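You operate a simulated robot arm through the tools that you are given. There is no shell and no other tool.

You run a simulated robot arm. Do the job below in one go: nothing can be reset, and whatever is moved stays where it is left.

## Task
Make the loose tow ring fast and plug it for shipping.
Fine: leave it at its height. Clamp lever to TIGHT first, then knob pin and loop pin fully home, then the ring plug right down in the ring. Don't drop the plug; keep fingers out of the channel.

It is judged by the outcome, as a careful person would: the job done as asked, and still so three seconds after it is handed in. It fails if anything else is knocked over, pushed out of place, dropped, spilled or broken.

## Robot
A 7-joint arm with a two-finger parallel gripper, fixed in place. Base frame: the origin is at the foot of the arm, x ahead of it, y to its left, z up. Readings come in m, degrees, newtons and seconds.
Its first joint turns from -132.0 to 132.0 degrees. Payload 3.91 kg.
Tool frame: the origin (TCP) lies between the finger pads and is the grasp point; the fingertips stand 0.03 m ahead of it; z points along the fingers, y is the line along which they close. Largest opening 0.11 m; finger width 0.02, thickness 0.01; the body of the gripper, 0.048 by 0.112 m, starts 0.055 m behind the TCP.
Orientation is that of the tool frame in the base frame, as [roll, pitch, yaw] about the fixed x, y, z axes, in that order (R = Rz(yaw) Ry(pitch) Rx(roll)). With the fingers straight down and closing along the base's y, the tool's x points along the base's -x, its y along +y and its z along -z.

## Interface
- The arm moves only by the tool jog_arm. Its argument "moves" is one flat list of numbers, 7 for each row, row after row: the shift along the tool's x, y, z in units of 30 mm (1.0 is 30 mm), then the turn, a rotation vector about the tool's x, y, z in units of 8 degrees (1.0 is 8 degrees), then the opening, from 0 (shut) to 1 (fully open). In form: [dx, dy, dz, rx, ry, rz, fingers, dx, dy, dz, rx, ry, rz, fingers, ...]. A call has 1 to 20 rows; each row shifts and turns the commanded pose from where the row before left it, along the tool's axes as they then stand. A call with a number of a shift or a turn outside -1 to 1 is refused whole. Each row takes 0.2 s and may step no farther than 0.05 m and 8.6 degrees from the row before; otherwise, or with a gripper value out of range, the whole call is refused. A pose out of reach is approached as far as the arm can. The call stops where the force on the tool passes 40 N (or 10 N more than at its start, if that is more) or the arm is blocked; 0.2 s more then pass. The fingers move at their own pace (about 0.108 m/s each) and stop on an object; they squeeze with about 44 N. The grip force told is the motor's: it shows also when the fingers shut on nothing. Time passes only in rows, and 0.2 s behind the last, so rows that do not move let the fingers close. It gives the time, the measured TCP pose, the force on the tool (base axes), the opening and the grip force at its end, in the units of the frame above (readings bear some noise), with the torque about the TCP (base axes, N m) and any sound that the robot's microphone picked up.
- Cameras (640 x 400 px; columns grow to the right, rows downward): "scene" is fixed at [0.4004, -0.4985, 1.3617]; the picture's right is [0.93, 0.37, 0.00], its down [0.14, -0.36, -0.92] and it looks along [-0.34, 0.86, -0.39] (base axes); focal length 330 px, centre (320, 200). "wrist" rides on the gripper at [0.072, 0.017, -0.103] in the tool frame; the picture's right is [-0.23, 0.97, 0.00], its down [-0.76, -0.18, -0.62] and it looks along [-0.61, -0.14, 0.78] (tool axes); focal length 222 px, centre (320, 200). There is no depth. A picture from a camera that has moved, and an enlarged one, comes with that camera's place and axes in the base frame and with its lens.
- get_image(camera): a new picture of that camera. The clock stands still meanwhile.
- inspect(camera, box): a new picture of the part [left, top, right, bottom] of that camera's present view, enlarged. The clock stands still meanwhile.
- hand_in(): hands the job in; it is judged then, once.

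Places have to be worked out from the pictures, the camera data and where the tool is seen. Open the gripper and draw the arm clear of the work before you hand the job in, unless the task says otherwise.

The tools are called after "Request:" as a command line: name --argument value ..., lists and objects as JSON in quotes. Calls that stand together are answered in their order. jog_arm: Moves the arm, as the interface text tells. Its arguments: {"type":"object","properties":{"moves":{"type":"array","items":{"type":"number"}}},"required":["moves"]} The other tools are called the same way: get_image (camera) takes a picture; inspect (camera, box) takes an enlarged picture of a part of a camera's view; hand_in () hands the job in.

At the start:

```text
time_s: 0.0
eef_pos: [0.2207, 0.4754, 1.1218]
ee_rot: [-179.9, 0.1, 179.9]
force: [0.6, -0.6, 0.0]
wrist_torque: [-0.01, 0.02, 0.05]
gripper_width: 0.11
grasp_force: 0.0
```

scene: 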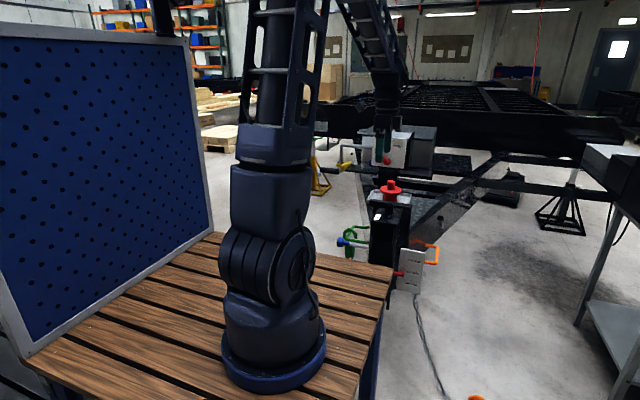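
wrist: 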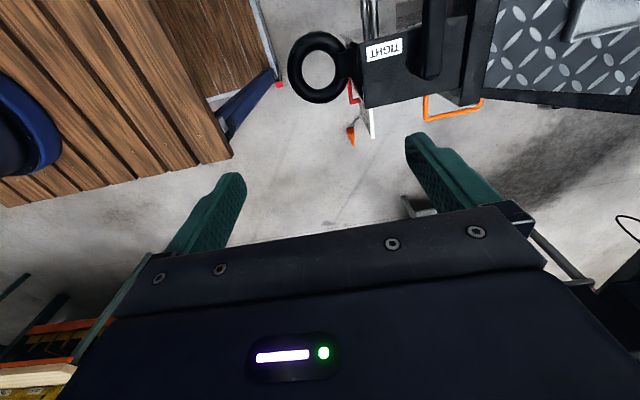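

I start by looking more closely at the fixture with the ring, lever and pins, seen near the middle-right of the scene picture and at the top of the wrist picture.

Request:
inspect --camera "scene" --box '[310, 120, 470, 320]'

Request:
inspect --camera "wrist" --box '[260, 0, 640, 200]'

Request:
inspect --camera "scene" --box '[400, 300, 560, 400]'

```text
2.00 times, centred on (390, 220) of scene
camera zoom: at [0.4004, -0.4985, 1.3617], right [0.93, 0.37, 0.0], down [0.14, -0.36, -0.92], along [-0.34, 0.86, -0.39], focal length 660 px, centre (180, 160)
```

zoom: 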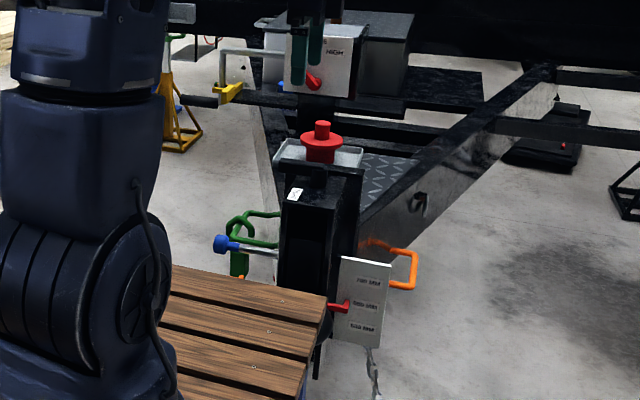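

```text
1.68 times, centred on (450, 100) of wrist
camera zoom: at [0.1476, 0.4927, 1.2245], right [0.23, 0.97, 0.0], down [0.76, -0.18, 0.62], along [0.61, -0.14, -0.78], focal length 374 px, centre (101, 368)
```

zoom: 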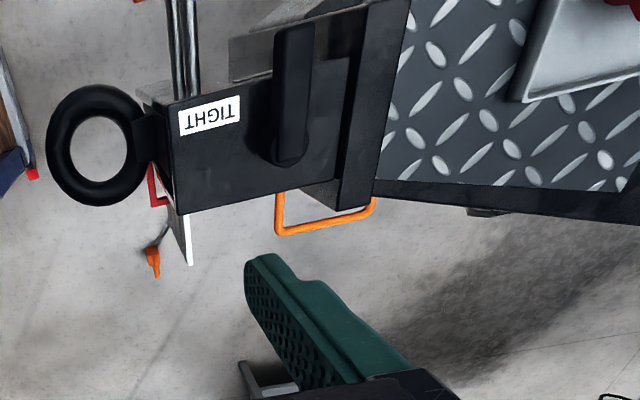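

```text
4.00 times, centred on (480, 350) of scene
camera zoom: at [0.4004, -0.4985, 1.3617], right [0.93, 0.37, 0.0], down [0.14, -0.36, -0.92], along [-0.34, 0.86, -0.39], focal length 1321 px, centre (-320, -400)
```

zoom: 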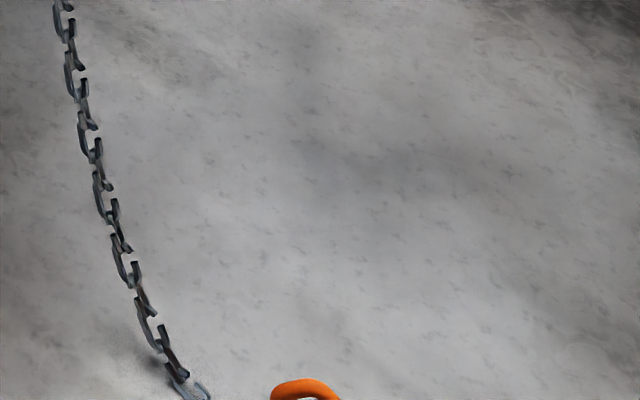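

The ring points toward the scene camera, at about (0.20, 0.48, 0.83), with the TIGHT label near (0.20, 0.57, 0.85). I look closer at the details before moving.

Request:
inspect --camera "scene" --box '[325, 180, 405, 230]'

Request:
inspect --camera "scene" --box '[325, 215, 405, 265]'

Request:
inspect --camera "scene" --box '[370, 230, 450, 300]'

Request:
inspect --camera "scene" --box '[330, 115, 450, 190]'

```text
8.00 times, centred on (365, 205) of scene
camera zoom: at [0.4004, -0.4985, 1.3617], right [0.93, 0.37, 0.0], down [0.14, -0.36, -0.92], along [-0.34, 0.86, -0.39], focal length 2642 px, centre (-40, 160)
```

zoom: 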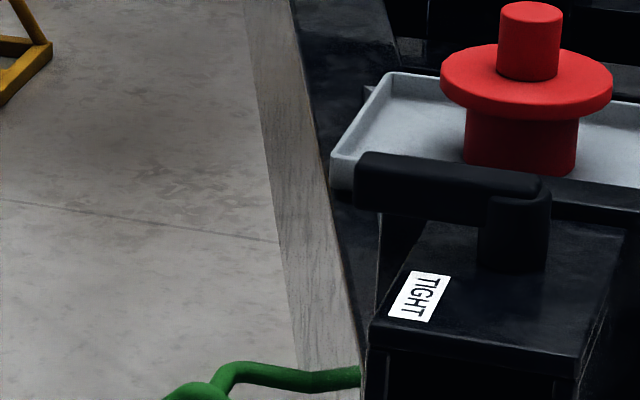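

```text
8.00 times, centred on (365, 240) of scene
camera zoom: at [0.4004, -0.4985, 1.3617], right [0.93, 0.37, 0.0], down [0.14, -0.36, -0.92], along [-0.34, 0.86, -0.39], focal length 2642 px, centre (-40, -120)
```

zoom: 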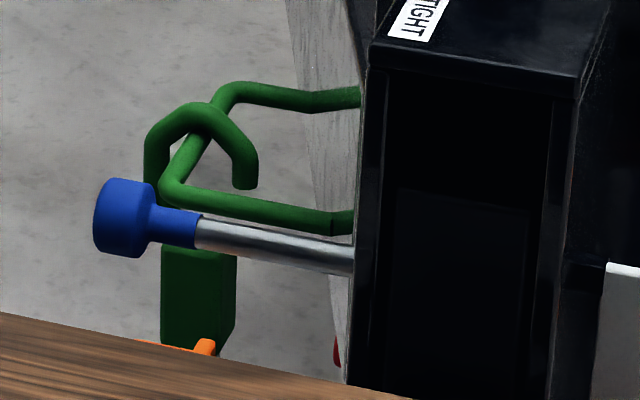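

```text
5.71 times, centred on (410, 265) of scene
camera zoom: at [0.4004, -0.4985, 1.3617], right [0.93, 0.37, 0.0], down [0.14, -0.36, -0.92], along [-0.34, 0.86, -0.39], focal length 1887 px, centre (-194, -171)
```

zoom: 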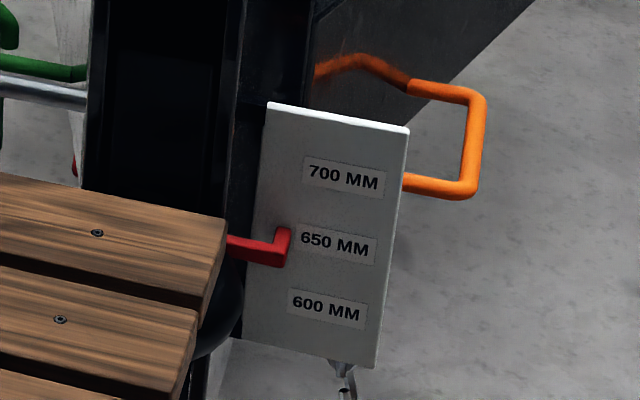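

```text
5.33 times, centred on (390, 152) of scene
camera zoom: at [0.4004, -0.4985, 1.3617], right [0.93, 0.37, 0.0], down [0.14, -0.36, -0.92], along [-0.34, 0.86, -0.39], focal length 1761 px, centre (-53, 453)
```

zoom: 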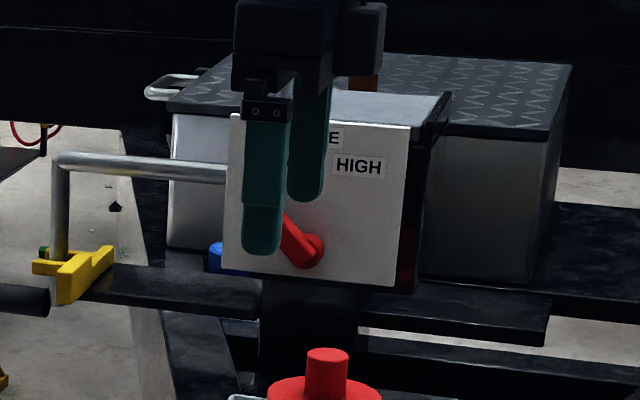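

The indicator sits at 650 MM, so the ring is at z≈0.65, about (0.22, 0.48), and the bench edge is near y≈0.283 at z≈0.835. I move the tool 0.2 m toward -x at its present height so the wrist camera can see the channel's left side.

Request:
jog_arm --moves '[0.95, 0, 0, 0, 0, 0, 1, 0.95, 0, 0, 0, 0, 0, 1, 0.95, 0, 0, 0, 0, 0, 1, 0.95, 0, 0, 0, 0, 0, 1, 0.95, 0, 0, 0, 0, 0, 1, 0.95, 0, 0, 0, 0, 0, 1, 0.95, 0, 0, 0, 0, 0, 1]'

Request:
get_image --camera "wrist"

Request:
get_image --camera "scene"

```text
time_s: 1.6
eef_pos: [0.0195, 0.476, 1.1189]
ee_rot: [180.0, -0.1, -179.9]
force: [0.1, 0.0, 0.1]
wrist_torque: [-0.03, 0.02, 0.0]
gripper_width: 0.1099
grasp_force: 0.1
```

```text
taken
camera wrist: at [-0.0522, 0.4922, 1.2218], right [0.23, 0.97, 0.0], down [0.76, -0.18, 0.62], along [0.61, -0.14, -0.78], focal length 222 px, centre (320, 200)
```

wrist: 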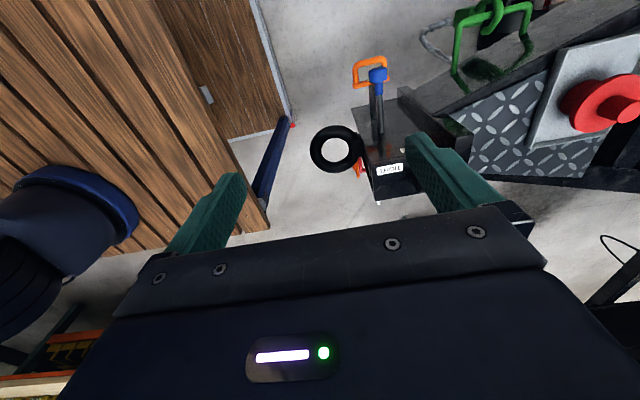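

```text
taken
```

scene: 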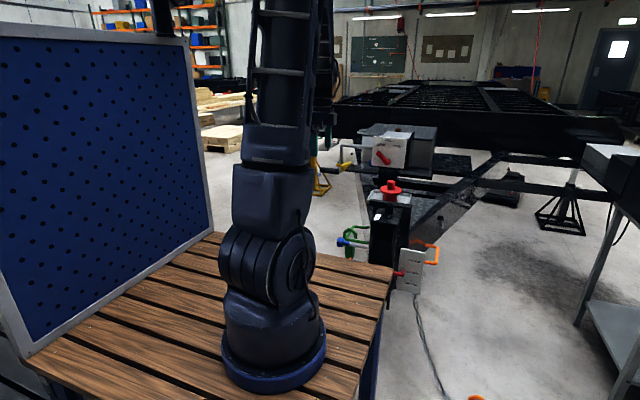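

From here the left side is visible: blue knob with rod, an orange loop, and a green thing farther along the tongue. I enlarge the region.

Request:
inspect --camera "wrist" --box '[300, 40, 460, 220]'

Request:
inspect --camera "wrist" --box '[400, 0, 640, 160]'

Request:
inspect --camera "scene" --box '[320, 120, 450, 200]'

```text
2.22 times, centred on (380, 130) of wrist
camera zoom: at [-0.0522, 0.4922, 1.2218], right [0.23, 0.97, 0.0], down [0.76, -0.18, 0.62], along [0.61, -0.14, -0.78], focal length 494 px, centre (187, 356)
```

zoom: 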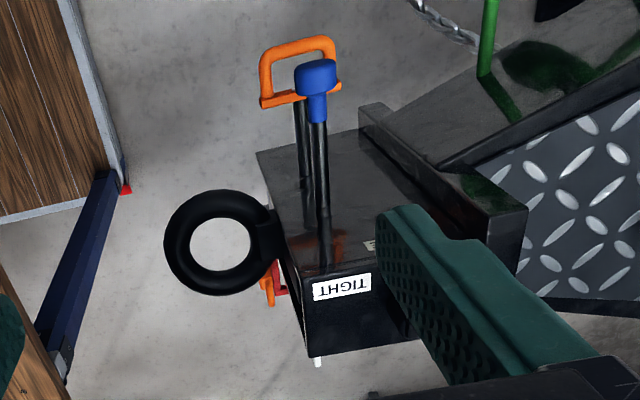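

```text
2.50 times, centred on (520, 80) of wrist
camera zoom: at [-0.0522, 0.4922, 1.2218], right [0.23, 0.97, 0.0], down [0.76, -0.18, 0.62], along [0.61, -0.14, -0.78], focal length 555 px, centre (-180, 500)
```

zoom: 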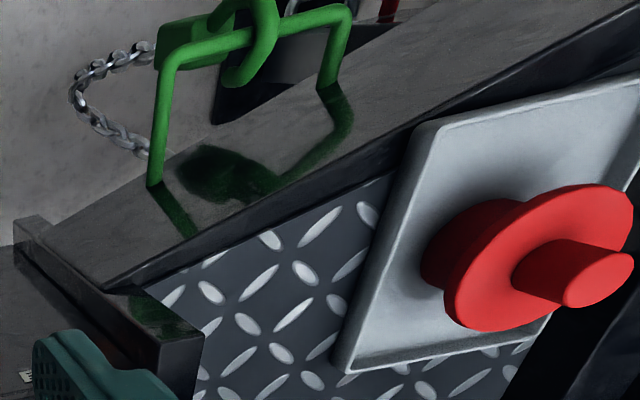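

```text
4.92 times, centred on (385, 160) of scene
camera zoom: at [0.4004, -0.4985, 1.3617], right [0.93, 0.37, 0.0], down [0.14, -0.36, -0.92], along [-0.34, 0.86, -0.39], focal length 1626 px, centre (0, 397)
```

zoom: 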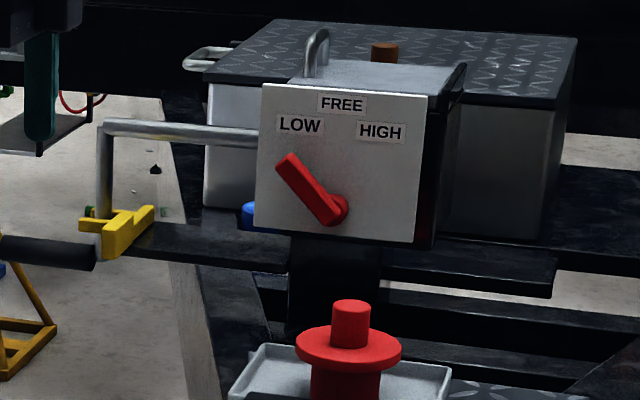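

The orange loop on the left has its own rod beneath the knob pin, so it is likely the loop pin. I shift +y by about 0.13 m to bring the whole fixture between the fingers in the view.

Request:
jog_arm --moves '[0, 0.9, 0, 0, 0, 0, 1, 0, 0.9, 0, 0, 0, 0, 1, 0, 0.9, 0, 0, 0, 0, 1, 0, 0.9, 0, 0, 0, 0, 1, 0, 0.9, 0, 0, 0, 0, 1]'

Request:
get_image --camera "wrist"

Request:
inspect --camera "wrist" --box '[250, 50, 430, 200]'

```text
time_s: 2.8
eef_pos: [0.0183, 0.6116, 1.122]
ee_rot: [179.9, 0.1, -179.9]
force: [-0.1, 1.3, 0.4]
wrist_torque: [0.0, 0.0, 0.01]
gripper_width: 0.1099
grasp_force: 0.0
```

```text
taken
camera wrist: at [-0.0544, 0.6281, 1.2249], right [0.23, 0.97, 0.0], down [0.76, -0.18, 0.62], along [0.61, -0.14, -0.78], focal length 222 px, centre (320, 200)
```

wrist: 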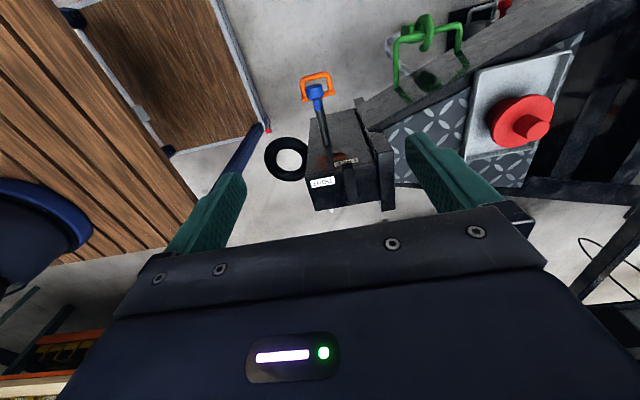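

```text
2.67 times, centred on (340, 125) of wrist
camera zoom: at [-0.0544, 0.6281, 1.2249], right [0.23, 0.97, 0.0], down [0.76, -0.18, 0.62], along [0.61, -0.14, -0.78], focal length 592 px, centre (267, 400)
```

zoom: 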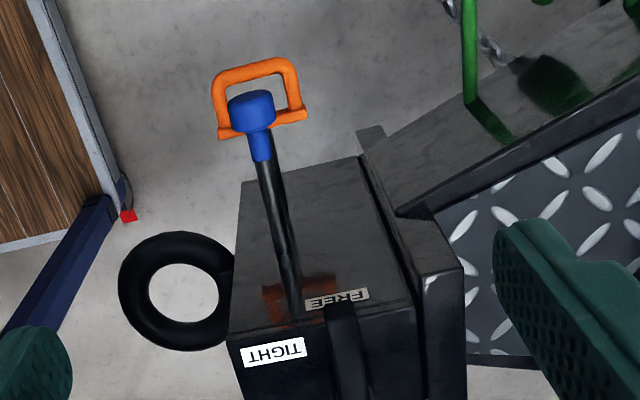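

The lever points at FREE (pivot about (0.23, 0.63), lever top z≈0.88), with TIGHT about 60° round toward -y. The knob is at about (0.056, 0.593, 0.70) and the orange loop below it is near z≈0.62. I move above the lever and look closely.

Request:
jog_arm --moves '[-0.9, 0.1, 0.6, 0, 0, 0, 1, -0.9, 0.1, 0.6, 0, 0, 0, 1, -0.9, 0.1, 0.6, 0, 0, 0, 1, -0.9, 0.1, 0.6, 0, 0, 0, 1, -0.9, 0.1, 0.6, 0, 0, 0, 1, -0.9, 0.1, 0.6, 0, 0, 0, 1]'

Request:
get_image --camera "wrist"

Request:
inspect --camera "scene" --box '[340, 160, 440, 240]'

```text
time_s: 4.2
eef_pos: [0.1838, 0.6283, 1.0108]
ee_rot: [180.0, 0.0, -179.9]
force: [0.3, 0.4, 0.2]
wrist_torque: [-0.01, -0.05, -0.01]
gripper_width: 0.1098
grasp_force: 0.0
```

```text
taken
camera wrist: at [0.1104, 0.6453, 1.1136], right [0.23, 0.97, 0.0], down [0.76, -0.18, 0.62], along [0.61, -0.14, -0.78], focal length 222 px, centre (320, 200)
```

wrist: 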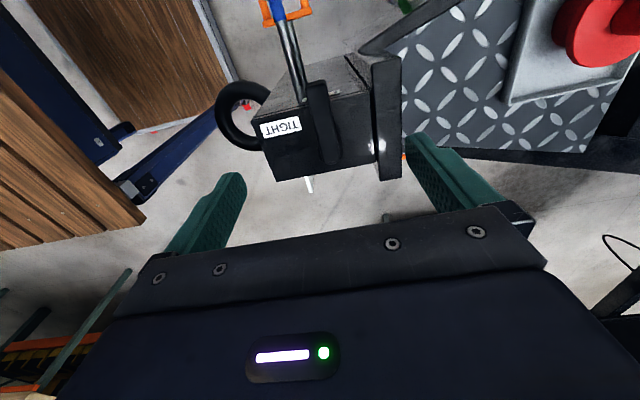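

```text
5.00 times, centred on (390, 200) of scene
camera zoom: at [0.4004, -0.4985, 1.3617], right [0.93, 0.37, 0.0], down [0.14, -0.36, -0.92], along [-0.34, 0.86, -0.39], focal length 1651 px, centre (-30, 200)
```

zoom: 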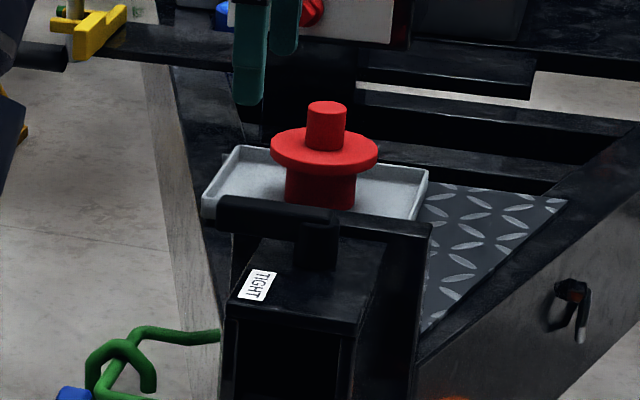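

Request:
inspect --camera "wrist" --box '[210, 40, 430, 200]'

```text
2.50 times, centred on (320, 120) of wrist
camera zoom: at [0.1104, 0.6453, 1.1136], right [0.23, 0.97, 0.0], down [0.76, -0.18, 0.62], along [0.61, -0.14, -0.78], focal length 555 px, centre (320, 400)
```

zoom: 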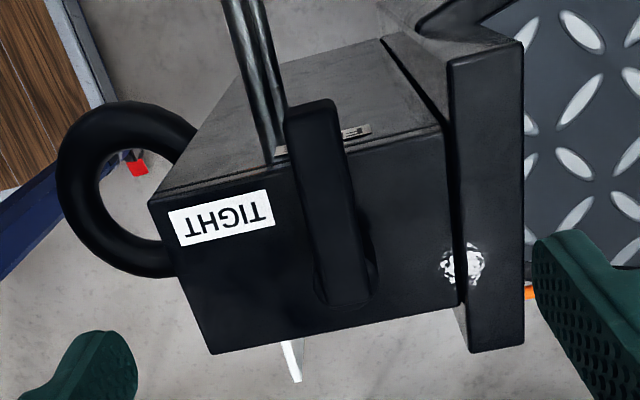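

Top plate of the channel spans about x 0.182–0.271, y 0.545–0.688 at z≈0.845; the lever runs from its pivot near (0.228, 0.63) to its end at x≈0.153. I narrow the fingers and come down to just above the lever, then check alignment.

Request:
jog_arm --moves '[0.2, 0.05, 0, 0, 0, 0, 0.35, 0.2, 0, 0, 0, 0, 0, 0.35, 0, 0, 0.8, 0, 0, 0, 0.35, 0, 0, 0.8, 0, 0, 0, 0.35, 0, 0, 0.8, 0, 0, 0, 0.35, 0, 0, 0.6, 0, 0, 0, 0.35]'

Request:
get_image --camera "wrist"

Request:
inspect --camera "scene" --box '[350, 175, 410, 225]'

```text
time_s: 5.6
eef_pos: [0.1705, 0.6308, 0.9244]
ee_rot: [-180.0, -0.1, -179.9]
force: [0.0, -0.7, -0.6]
wrist_torque: [0.02, 0.0, 0.01]
gripper_width: 0.0386
grasp_force: 0.1
```

```text
taken
camera wrist: at [0.0976, 0.6474, 1.0271], right [0.23, 0.97, 0.0], down [0.76, -0.18, 0.62], along [0.61, -0.14, -0.78], focal length 222 px, centre (320, 200)
```

wrist: 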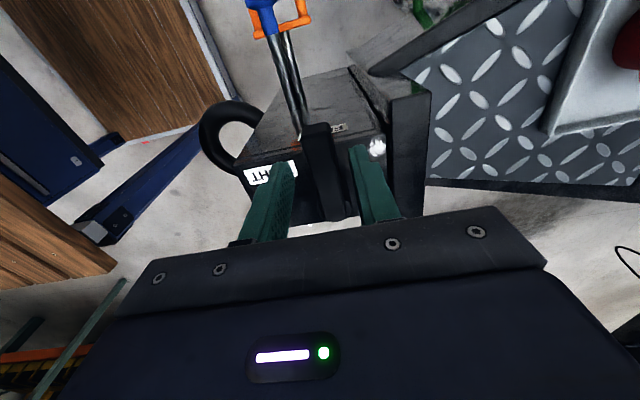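

```text
8.00 times, centred on (380, 200) of scene
camera zoom: at [0.4004, -0.4985, 1.3617], right [0.93, 0.37, 0.0], down [0.14, -0.36, -0.92], along [-0.34, 0.86, -0.39], focal length 2642 px, centre (-160, 200)
```

zoom: 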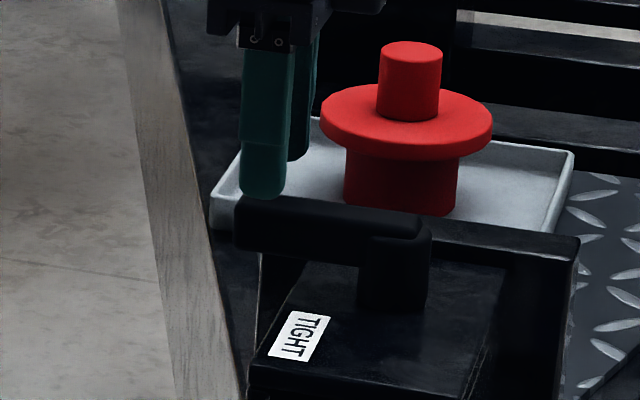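

The lever sits centred between the fingers; its body spans z≈0.861–0.883 and the plate is at z≈0.84. I lower so the fingertips sit at about z 0.855, beside the lever.

Request:
jog_arm --moves '[0, 0, 0.65, 0, 0, 0, 0.35, 0, 0, 0.65, 0, 0, 0, 0.35, 0, 0, 0, 0, 0, 0, 0.35]'

Request:
inspect --camera "scene" --box '[350, 175, 410, 225]'

Request:
inspect --camera "wrist" --box '[220, 60, 440, 220]'

```text
time_s: 6.4
eef_pos: [0.1716, 0.6308, 0.8854]
ee_rot: [179.9, 0.0, 180.0]
force: [-1.1, -0.2, -1.1]
wrist_torque: [0.01, 0.02, 0.0]
gripper_width: 0.0386
grasp_force: 0.1
```

```text
8.00 times, centred on (380, 200) of scene
camera zoom: at [0.4004, -0.4985, 1.3617], right [0.93, 0.37, 0.0], down [0.14, -0.36, -0.92], along [-0.34, 0.86, -0.39], focal length 2642 px, centre (-160, 200)
```

zoom: 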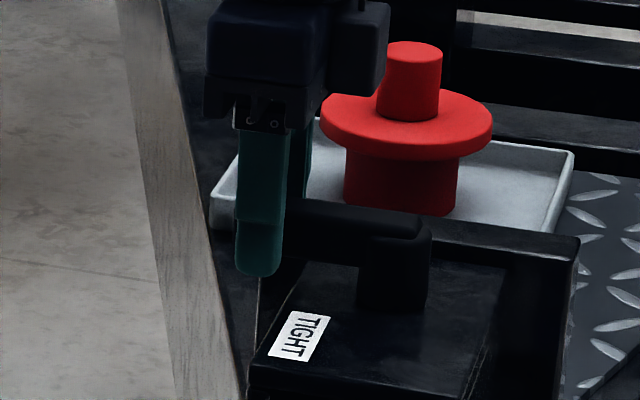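

```text
2.50 times, centred on (330, 140) of wrist
camera zoom: at [0.0981, 0.6476, 0.9885], right [0.23, 0.97, 0.0], down [0.76, -0.18, 0.62], along [0.61, -0.14, -0.78], focal length 555 px, centre (295, 350)
```

zoom: 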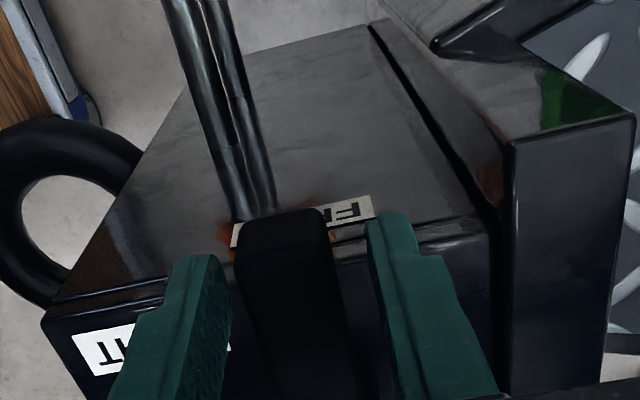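

The lever is straddled by the fingers with the tips clear of the plate. I now swing the gripper about the pivot toward TIGHT, turning the tool along with the lever.

Request:
jog_arm --moves '[-0.02, -0.272, 0, 0, 0, -1, 0.35, -0.02, -0.272, 0, 0, 0, -1, 0.35, -0.02, -0.272, 0, 0, 0, -1, 0.35, -0.02, -0.272, 0, 0, 0, -1, 0.35, -0.02, -0.272, 0, 0, 0, -1, 0.35]'

Request:
inspect --camera "scene" --box '[350, 175, 410, 225]'

Request:
inspect --camera "wrist" --box '[220, 60, 440, 220]'

```text
time_s: 7.6
eef_pos: [0.1843, 0.5927, 0.8843]
ee_rot: [180.0, 0.1, -139.8]
force: [-0.2, 0.5, -0.2]
wrist_torque: [-0.02, 0.05, -0.01]
gripper_width: 0.0386
grasp_force: 0.0
```

```text
8.00 times, centred on (380, 200) of scene
camera zoom: at [0.4004, -0.4985, 1.3617], right [0.93, 0.37, 0.0], down [0.14, -0.36, -0.92], along [-0.34, 0.86, -0.39], focal length 2642 px, centre (-160, 200)
```

zoom: 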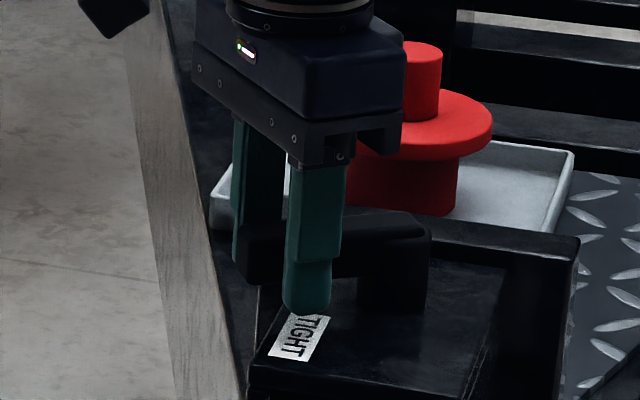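

```text
2.50 times, centred on (330, 140) of wrist
camera zoom: at [0.1177, 0.5591, 0.988], right [-0.45, 0.89, 0.0], down [0.7, 0.36, 0.62], along [0.55, 0.28, -0.78], focal length 555 px, centre (295, 350)
```

zoom: 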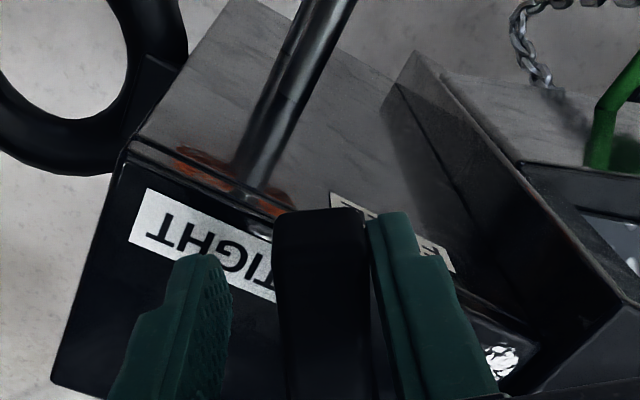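

The lever is following, now about 40° round, with almost no resistance. I keep turning in small steps and watch for the stop.

Request:
jog_arm --moves '[-0.02, -0.272, 0, 0, 0, -1, 0.35, -0.02, -0.272, 0, 0, 0, -1, 0.35, -0.02, -0.272, 0, 0, 0, -1, 0.35]'

Request:
inspect --camera "wrist" --box '[220, 60, 440, 220]'

Request:
inspect --camera "scene" --box '[350, 175, 410, 225]'

```text
time_s: 8.4
eef_pos: [0.2053, 0.5768, 0.8836]
ee_rot: [179.9, 0.0, -115.9]
force: [-0.3, 0.5, 0.5]
wrist_torque: [-0.02, 0.01, 0.0]
gripper_width: 0.0386
grasp_force: 0.0
```

```text
2.50 times, centred on (330, 140) of wrist
camera zoom: at [0.1574, 0.5199, 0.9876], right [-0.78, 0.63, 0.0], down [0.49, 0.61, 0.62], along [0.39, 0.48, -0.78], focal length 555 px, centre (295, 350)
```

zoom: 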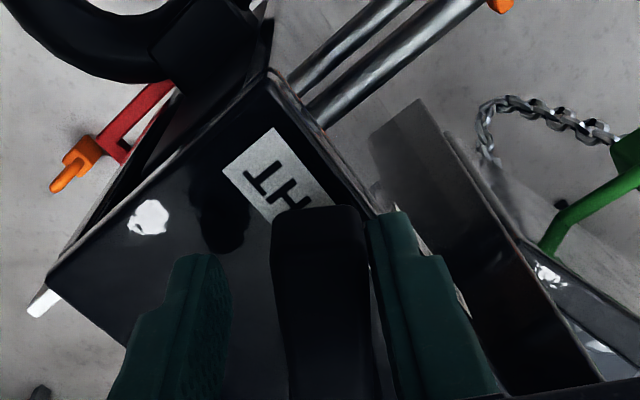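

```text
8.00 times, centred on (380, 200) of scene
camera zoom: at [0.4004, -0.4985, 1.3617], right [0.93, 0.37, 0.0], down [0.14, -0.36, -0.92], along [-0.34, 0.86, -0.39], focal length 2642 px, centre (-160, 200)
```

zoom: 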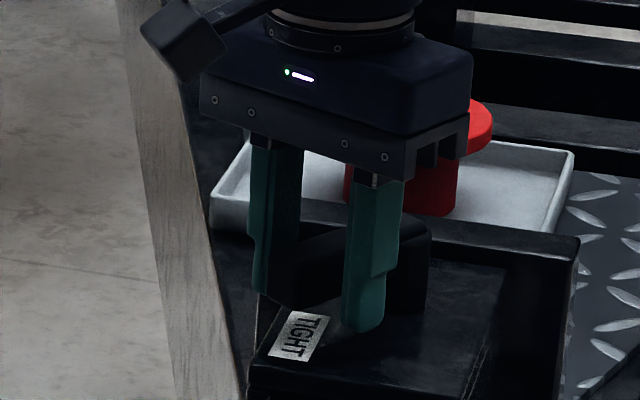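

The lever is at about 60° and still swings freely, no click heard. I continue in short steps.

Request:
jog_arm --moves '[-0.02, -0.272, 0, 0, 0, -1, 0.35, 0, 0, 0, 0, 0, 0, 0.35]'

Request:
jog_arm --moves '[-0.02, -0.272, 0, 0, 0, -1, 0.35, 0, 0, 0, 0, 0, 0, 0.35]'

Request:
inspect --camera "wrist" --box '[220, 60, 440, 220]'

Request:
inspect --camera "scene" --box '[350, 175, 410, 225]'

```text
time_s: 9.0
eef_pos: [0.2121, 0.5741, 0.8847]
ee_rot: [180.0, -0.1, -107.9]
force: [0.5, -0.1, 0.4]
wrist_torque: [0.01, -0.02, -0.02]
gripper_width: 0.0385
grasp_force: 0.0
```

```text
time_s: 9.6
eef_pos: [0.2204, 0.5706, 0.8842]
ee_rot: [180.0, 0.0, -99.9]
force: [0.4, 0.6, -0.1]
wrist_torque: [0.0, 0.0, -0.02]
gripper_width: 0.0386
grasp_force: 0.1
```

```text
2.50 times, centred on (330, 140) of wrist
camera zoom: at [0.1903, 0.5031, 0.9871], right [-0.92, 0.39, 0.0], down [0.31, 0.72, 0.62], along [0.24, 0.57, -0.78], focal length 555 px, centre (295, 350)
```

zoom: 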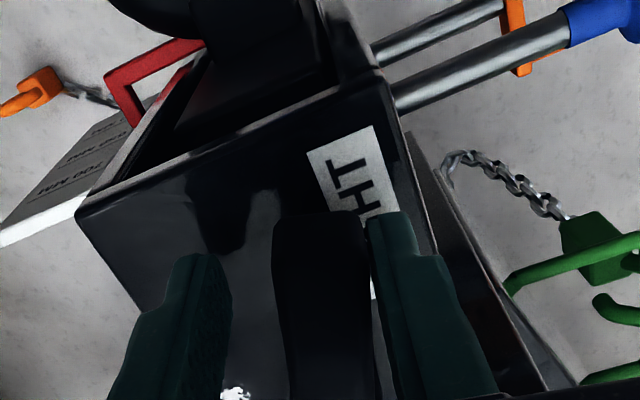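

```text
8.00 times, centred on (380, 200) of scene
camera zoom: at [0.4004, -0.4985, 1.3617], right [0.93, 0.37, 0.0], down [0.14, -0.36, -0.92], along [-0.34, 0.86, -0.39], focal length 2642 px, centre (-160, 200)
```

zoom: 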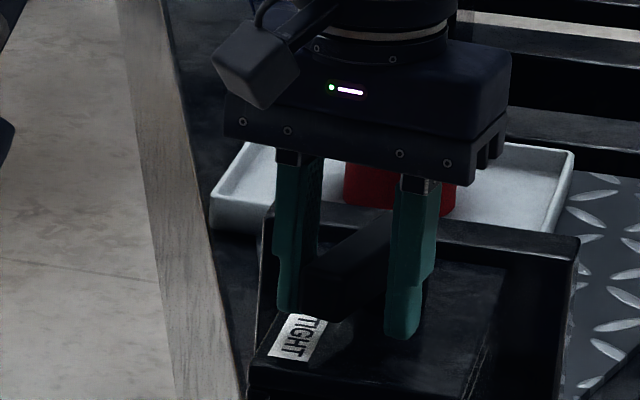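

No stop yet at roughly 75°; the lever still turns freely beside the TIGHT label. I go on in single steps toward pointing straight at -y.

Request:
jog_arm --moves '[-0.02, -0.272, 0, 0, 0, -1, 0.35, 0, 0, 0, 0, 0, 0, 0.35]'

Request:
jog_arm --moves '[-0.02, -0.272, 0, 0, 0, -1, 0.35, 0, 0, 0, 0, 0, 0, 0.35]'

Request:
inspect --camera "wrist" --box '[220, 60, 440, 220]'

Request:
inspect --camera "scene" --box '[350, 175, 410, 225]'

```text
time_s: 10.2
eef_pos: [0.2269, 0.5711, 0.8835]
ee_rot: [-179.9, 0.0, -91.9]
force: [-0.1, 0.0, 0.2]
wrist_torque: [-0.01, -0.01, -0.01]
gripper_width: 0.0379
grasp_force: 0.1
```

```text
time_s: 10.8
eef_pos: [0.2361, 0.5713, 0.8826]
ee_rot: [-180.0, 0.0, -83.9]
force: [-0.7, 0.0, 0.5]
wrist_torque: [-0.02, 0.01, -0.01]
gripper_width: 0.0384
grasp_force: 0.1
```

```text
2.50 times, centred on (330, 140) of wrist
camera zoom: at [0.2261, 0.4982, 0.9858], right [-0.99, 0.12, 0.0], down [0.1, 0.78, 0.62], along [0.08, 0.62, -0.78], focal length 555 px, centre (295, 350)
```

zoom: 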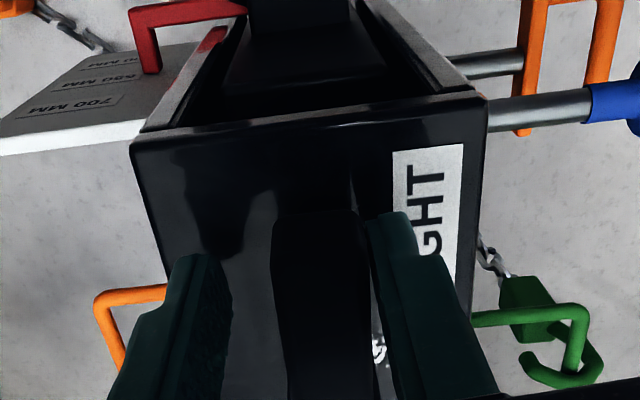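

```text
8.00 times, centred on (380, 200) of scene
camera zoom: at [0.4004, -0.4985, 1.3617], right [0.93, 0.37, 0.0], down [0.14, -0.36, -0.92], along [-0.34, 0.86, -0.39], focal length 2642 px, centre (-160, 200)
```

zoom: 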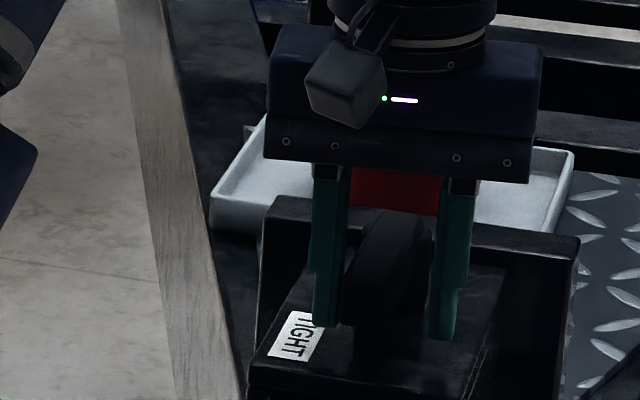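

The lever now points nearly straight to -y, alongside the TIGHT label, still without resistance. I try another small step to find a stop.

Request:
jog_arm --moves '[-0.01, -0.136, 0, 0, 0, -0.5, 0.35, 0, 0, 0, 0, 0, 0, 0.35]'

Request:
jog_arm --moves '[-0.01, -0.136, 0, 0, 0, -0.5, 0.35, 0, 0, 0, 0, 0, 0, 0.35]'

Request:
inspect --camera "wrist" --box '[220, 60, 440, 220]'

Request:
inspect --camera "scene" --box '[350, 175, 410, 225]'

```text
time_s: 11.4
eef_pos: [0.2388, 0.5723, 0.8834]
ee_rot: [180.0, 0.0, -80.0]
force: [-11.2, 4.7, -0.8]
wrist_torque: [0.06, 0.1, -0.28]
gripper_width: 0.0435
grasp_force: 5.6
```

```text
time_s: 12.0
eef_pos: [0.2435, 0.5741, 0.884]
ee_rot: [180.0, 0.0, -75.9]
force: [-28.4, 10.7, -4.9]
wrist_torque: [0.16, 0.17, -0.66]
gripper_width: 0.0508
grasp_force: 12.3
```

```text
2.50 times, centred on (330, 140) of wrist
camera zoom: at [0.2434, 0.4997, 0.9865], right [-1.0, -0.02, 0.0], down [-0.01, 0.78, 0.62], along [-0.01, 0.62, -0.78], focal length 555 px, centre (295, 350)
```

zoom: 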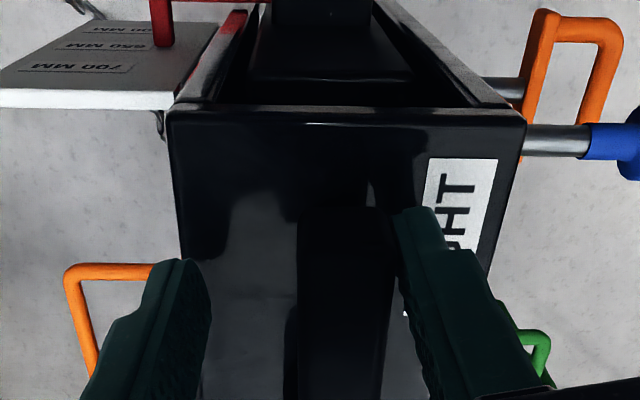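

```text
8.00 times, centred on (380, 200) of scene
camera zoom: at [0.4004, -0.4985, 1.3617], right [0.93, 0.37, 0.0], down [0.14, -0.36, -0.92], along [-0.34, 0.86, -0.39], focal length 2642 px, centre (-160, 200)
```

zoom: 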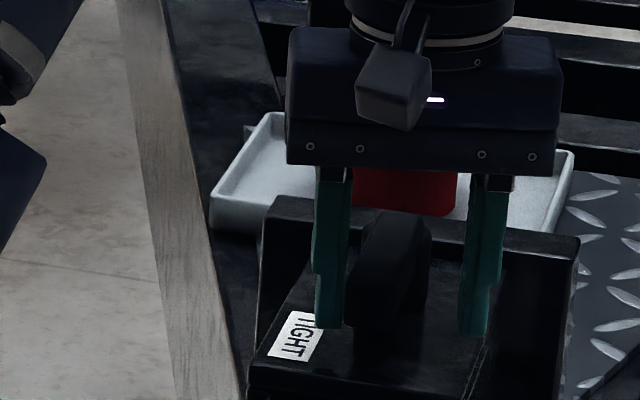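

The force rose to about 28 N and the lever no longer follows: it is against its stop, pointing straight at -y beside TIGHT. I ease back and rise clear, then check that it stays.

Request:
jog_arm --moves '[0, 0.3, 0, 0, 0, 0.5, 0.4, 0, 0.15, 0, 0, 0, 0.3, 0.4, 0, 0, 0, 0, 0, 0, 0.45, 0, 0, -0.7, 0, 0, 0, 0.45, 0, 0, -0.9, 0, 0, 0, 0.45, 0, 0, -0.9, 0, 0, 0, 0.45, 0, 0, -0.9, 0, 0, 0, 0.45]'

Request:
get_image --camera "wrist"

Request:
inspect --camera "scene" --box '[340, 160, 440, 240]'

```text
time_s: 13.6
eef_pos: [0.2313, 0.5701, 0.9864]
ee_rot: [180.0, 0.0, -82.2]
force: [0.2, 0.4, 0.8]
wrist_torque: [-0.03, 0.03, 0.0]
gripper_width: 0.0494
grasp_force: 0.0
```

```text
taken
camera wrist: at [0.2238, 0.4966, 1.0888], right [-1.0, 0.09, 0.0], down [0.07, 0.78, 0.62], along [0.06, 0.62, -0.78], focal length 222 px, centre (320, 200)
```

wrist: 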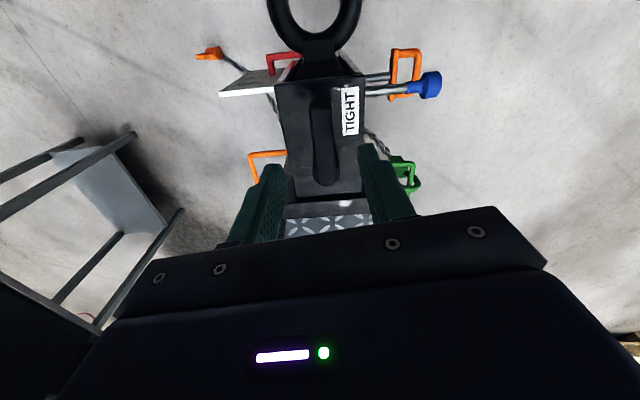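

```text
5.00 times, centred on (390, 200) of scene
camera zoom: at [0.4004, -0.4985, 1.3617], right [0.93, 0.37, 0.0], down [0.14, -0.36, -0.92], along [-0.34, 0.86, -0.39], focal length 1651 px, centre (-30, 200)
```

zoom: 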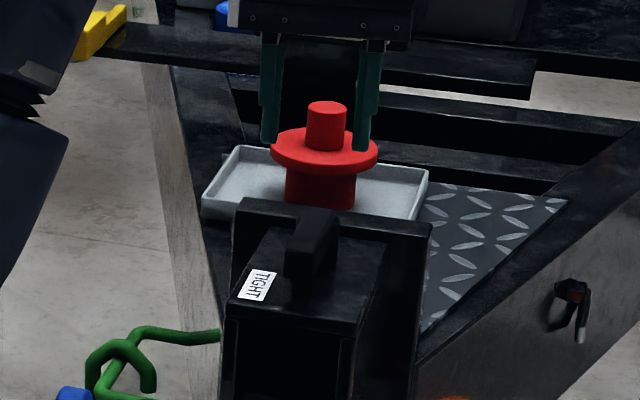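

The lever holds, pointing along -y beside TIGHT. Now I study the pins from this new viewpoint.

Request:
inspect --camera "wrist" --box '[330, 30, 460, 120]'

Request:
inspect --camera "wrist" --box '[200, 0, 400, 125]'

Request:
inspect --camera "scene" --box '[325, 215, 405, 265]'

```text
4.44 times, centred on (395, 75) of wrist
camera zoom: at [0.2238, 0.4966, 1.0888], right [-1.0, 0.09, 0.0], down [0.07, 0.78, 0.62], along [0.06, 0.62, -0.78], focal length 987 px, centre (-13, 756)
```

zoom: 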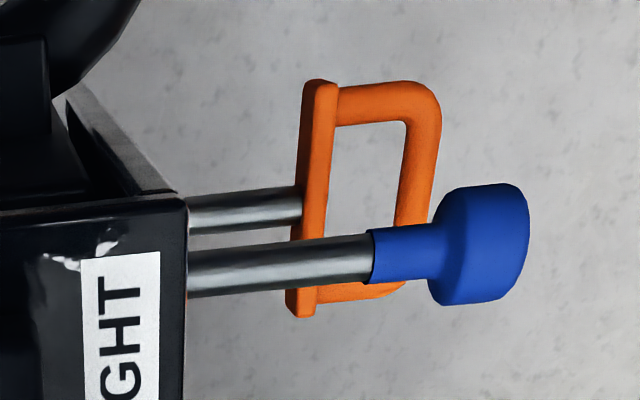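

```text
3.20 times, centred on (300, 62) of wrist
camera zoom: at [0.2238, 0.4966, 1.0888], right [-1.0, 0.09, 0.0], down [0.07, 0.78, 0.62], along [0.06, 0.62, -0.78], focal length 711 px, centre (384, 640)
```

zoom: 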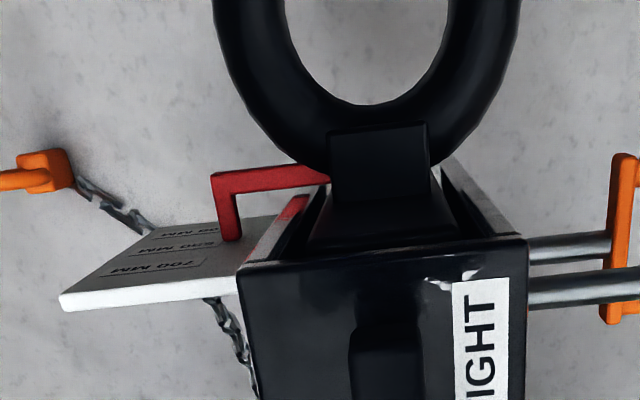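

```text
8.00 times, centred on (365, 240) of scene
camera zoom: at [0.4004, -0.4985, 1.3617], right [0.93, 0.37, 0.0], down [0.14, -0.36, -0.92], along [-0.34, 0.86, -0.39], focal length 2642 px, centre (-40, -120)
```

zoom: 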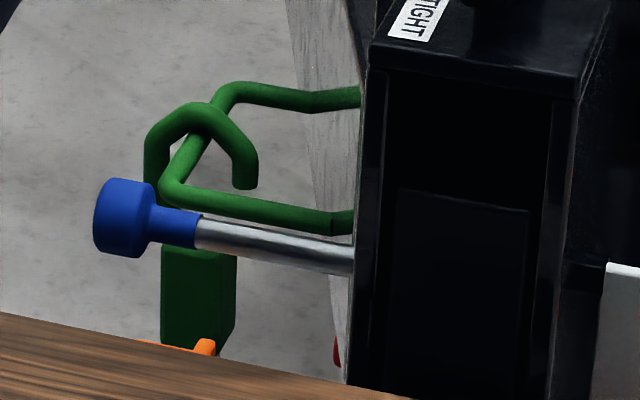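

The loop pin's crossbar is at x≈0.092, z≈0.605 with its outer bar at x≈0.048; the knob's end is at x≈0.039, z≈0.70, both at y≈0.59, and each stands about 85 mm out of the face at x≈0.182. I go to the -x side with closed fingers, high above the pins.

Request:
jog_arm --moves '[0, 0, 0, 0, 0, 0.97, 0, 0, 0.95, 0, 0, 0, 0, 0, -0.1, 0.95, 0, 0, 0, 0, 0, -0.1, 0.95, 0, 0, 0, 0, 0, -0.1, 0.95, 0.2, 0, 0, 0, 0, -0.1, 0.95, 0.4, 0, 0, 0, 0, -0.1, 0.95, 0.4, 0, 0, 0, 0, -0.1, 0.95, 0.4, 0, 0, 0, 0, -0.1, 0.95, 0.4, 0, 0, 0, 0]'

Request:
get_image --camera "wrist"

Request:
get_image --camera "scene"

```text
time_s: 15.6
eef_pos: [0.0024, 0.5917, 0.9305]
ee_rot: [-180.0, -0.1, -90.1]
force: [-0.1, -0.1, 0.7]
wrist_torque: [-0.01, 0.03, 0.01]
gripper_width: 0.0
grasp_force: 37.3
```

```text
taken
camera wrist: at [-0.0153, 0.5191, 1.0334], right [-0.97, 0.23, 0.0], down [0.18, 0.76, 0.62], along [0.14, 0.61, -0.78], focal length 222 px, centre (320, 200)
```

wrist: 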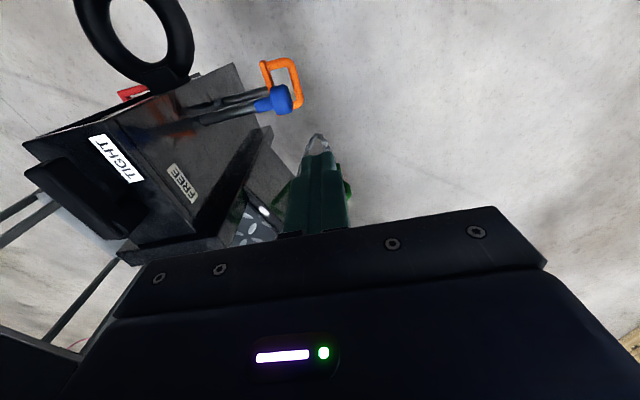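

```text
taken
```

scene: 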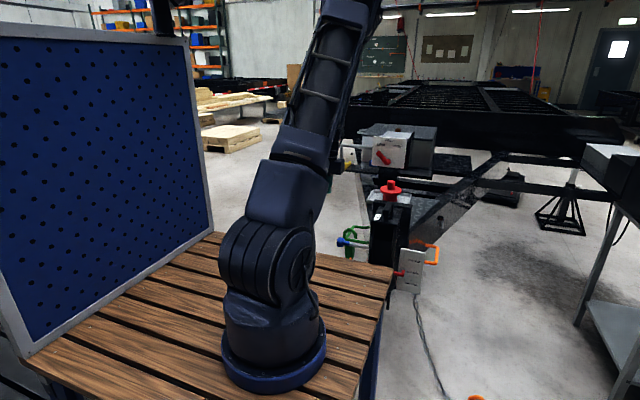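

The fingers are shut at (0.002, 0.592, 0.93), clear of everything. I tilt the tool toward +x, in part first, to check the arm can do it without touching anything.

Request:
jog_arm --moves '[0, 0, 0, 1, 0, 0, 0, 0, 0, 0, 1, 0, 0, 0, 0, 0, 0, 1, 0, 0, 0, 0, 0, 0, 1, 0, 0, 0, 0, 0, 0, 1, 0, 0, 0, 0, 0, 0, 1, 0, 0, 0]'

Request:
get_image --camera "wrist"

Request:
get_image --camera "scene"

```text
time_s: 17.0
eef_pos: [0.004, 0.5914, 0.9339]
ee_rot: [-131.9, 0.2, -90.0]
force: [-0.3, 0.8, 0.6]
wrist_torque: [-0.03, 0.03, 0.0]
gripper_width: 0.0
grasp_force: 37.8
```

```text
taken
camera wrist: at [-0.0849, 0.5193, 0.9889], right [-0.65, 0.23, -0.72], down [-0.34, 0.76, 0.55], along [0.68, 0.61, -0.42], focal length 222 px, centre (320, 200)
```

wrist: 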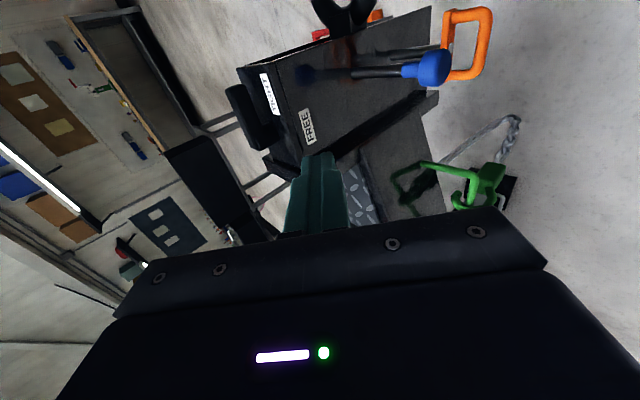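

```text
taken
```

scene: 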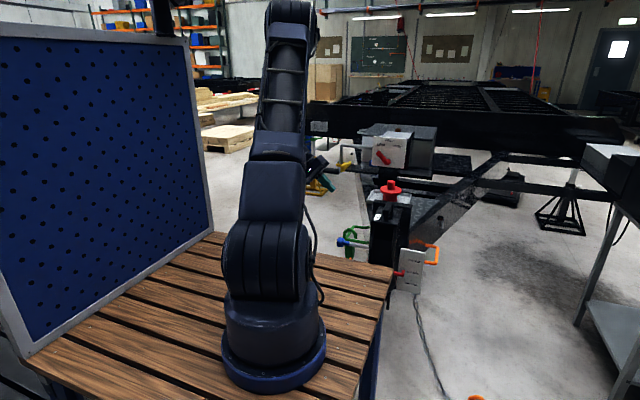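

The tilt works with the pins in good view. I finish the tilt to horizontal.

Request:
jog_arm --moves '[0, 0, 0, 1, 0, 0, 0, 0, 0, 0, 1, 0, 0, 0, 0, 0, 0, 1, 0, 0, 0, 0, 0, 0, 1, 0, 0, 0, 0, 0, 0, 1, 0, 0, 0, 0, 0, 0, 0.25, 0, 0, 0]'

Request:
get_image --camera "wrist"

Request:
get_image --camera "scene"

```text
time_s: 18.4
eef_pos: [0.0034, 0.5912, 0.933]
ee_rot: [-89.9, 0.0, -90.1]
force: [-0.8, 0.0, 0.3]
wrist_torque: [0.04, -0.02, 0.0]
gripper_width: 0.0
grasp_force: 38.3
```

```text
taken
camera wrist: at [-0.1003, 0.5198, 0.9147], right [0.0, 0.23, -0.97], down [-0.62, 0.76, 0.18], along [0.78, 0.61, 0.14], focal length 222 px, centre (320, 200)
```

wrist: 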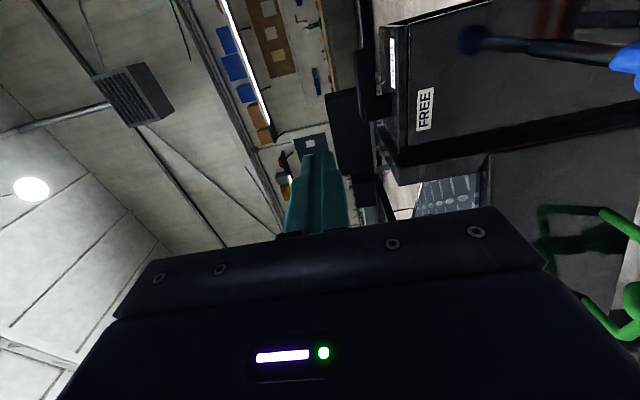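

```text
taken
```

scene: 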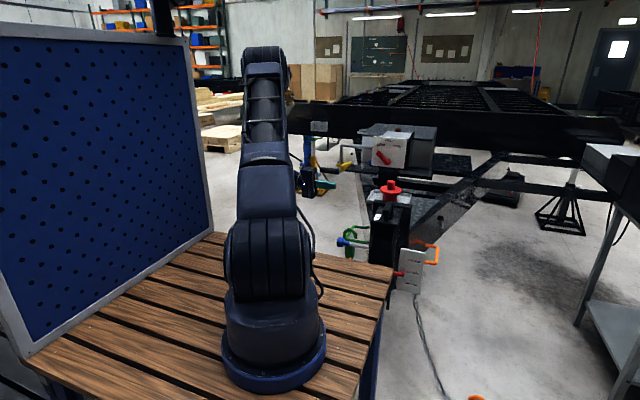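

The tool is level, pointing +x. I back off 40 mm along -x and lower to the knob's height, then look.

Request:
jog_arm --moves '[0, 0, -0.67, 0, 0, 0, 0, 0, 0, -0.67, 0, 0, 0, 0, 0, 0.96, 0, 0, 0, 0, 0, 0, 0.96, 0, 0, 0, 0, 0, 0, 0.96, 0, 0, 0, 0, 0, 0, 0.96, 0, 0, 0, 0, 0, 0, 0.96, 0, 0, 0, 0, 0, 0, 0.96, 0, 0, 0, 0, 0, 0, 0.96, 0, 0, 0, 0, 0, 0, 0.96, 0, 0, 0, 0, 0]'

Request:
get_image --camera "wrist"

Request:
get_image --camera "scene"

```text
time_s: 20.6
eef_pos: [-0.0369, 0.5945, 0.7008]
ee_rot: [-89.9, 0.0, -90.2]
force: [0.9, 0.3, 0.2]
wrist_torque: [-0.01, 0.01, -0.01]
gripper_width: 0.0
grasp_force: 37.8
```

```text
taken
camera wrist: at [-0.1401, 0.5218, 0.6845], right [0.0, 0.23, -0.97], down [-0.62, 0.76, 0.18], along [0.78, 0.61, 0.14], focal length 222 px, centre (320, 200)
```

wrist: 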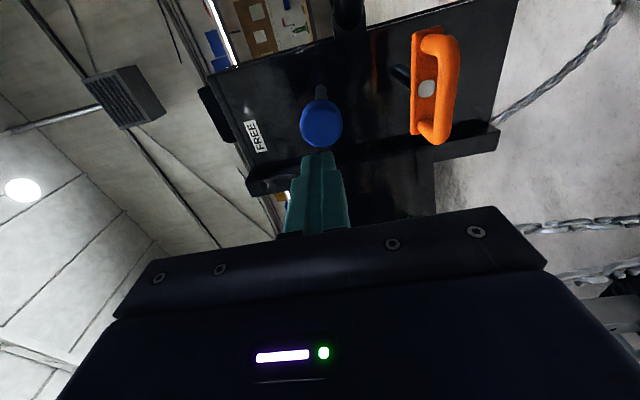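

```text
taken
```

scene: 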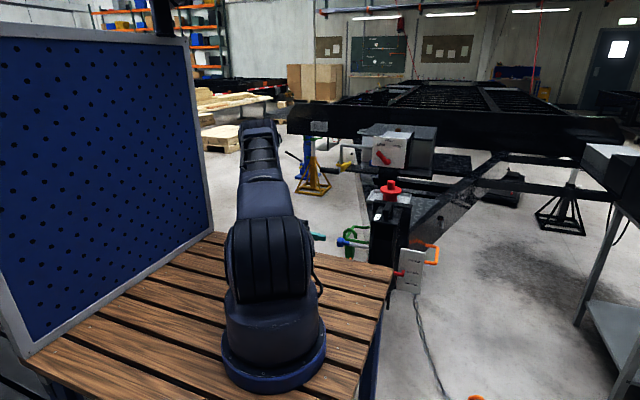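

Request:
inspect --camera "wrist" --box '[220, 10, 500, 230]'

Request:
inspect --camera "scene" --box '[290, 210, 410, 270]'

```text
1.82 times, centred on (360, 120) of wrist
camera zoom: at [-0.1401, 0.5218, 0.6845], right [0.0, 0.23, -0.97], down [-0.62, 0.76, 0.18], along [0.78, 0.61, 0.14], focal length 404 px, centre (247, 346)
```

zoom: 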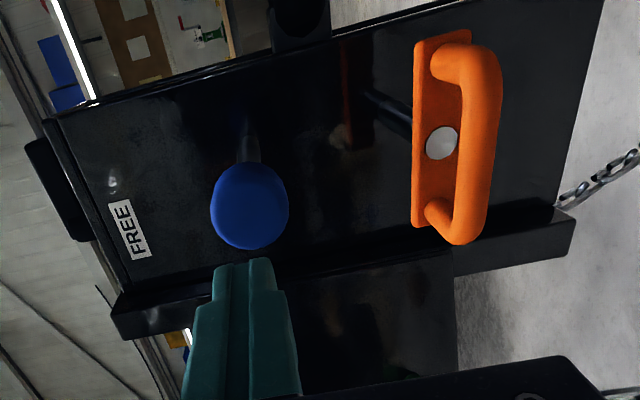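

```text
5.33 times, centred on (350, 240) of scene
camera zoom: at [0.4004, -0.4985, 1.3617], right [0.93, 0.37, 0.0], down [0.14, -0.36, -0.92], along [-0.34, 0.86, -0.39], focal length 1761 px, centre (160, -13)
```

zoom: 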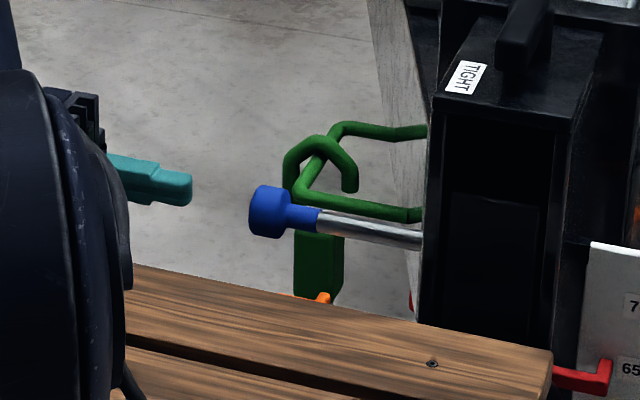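

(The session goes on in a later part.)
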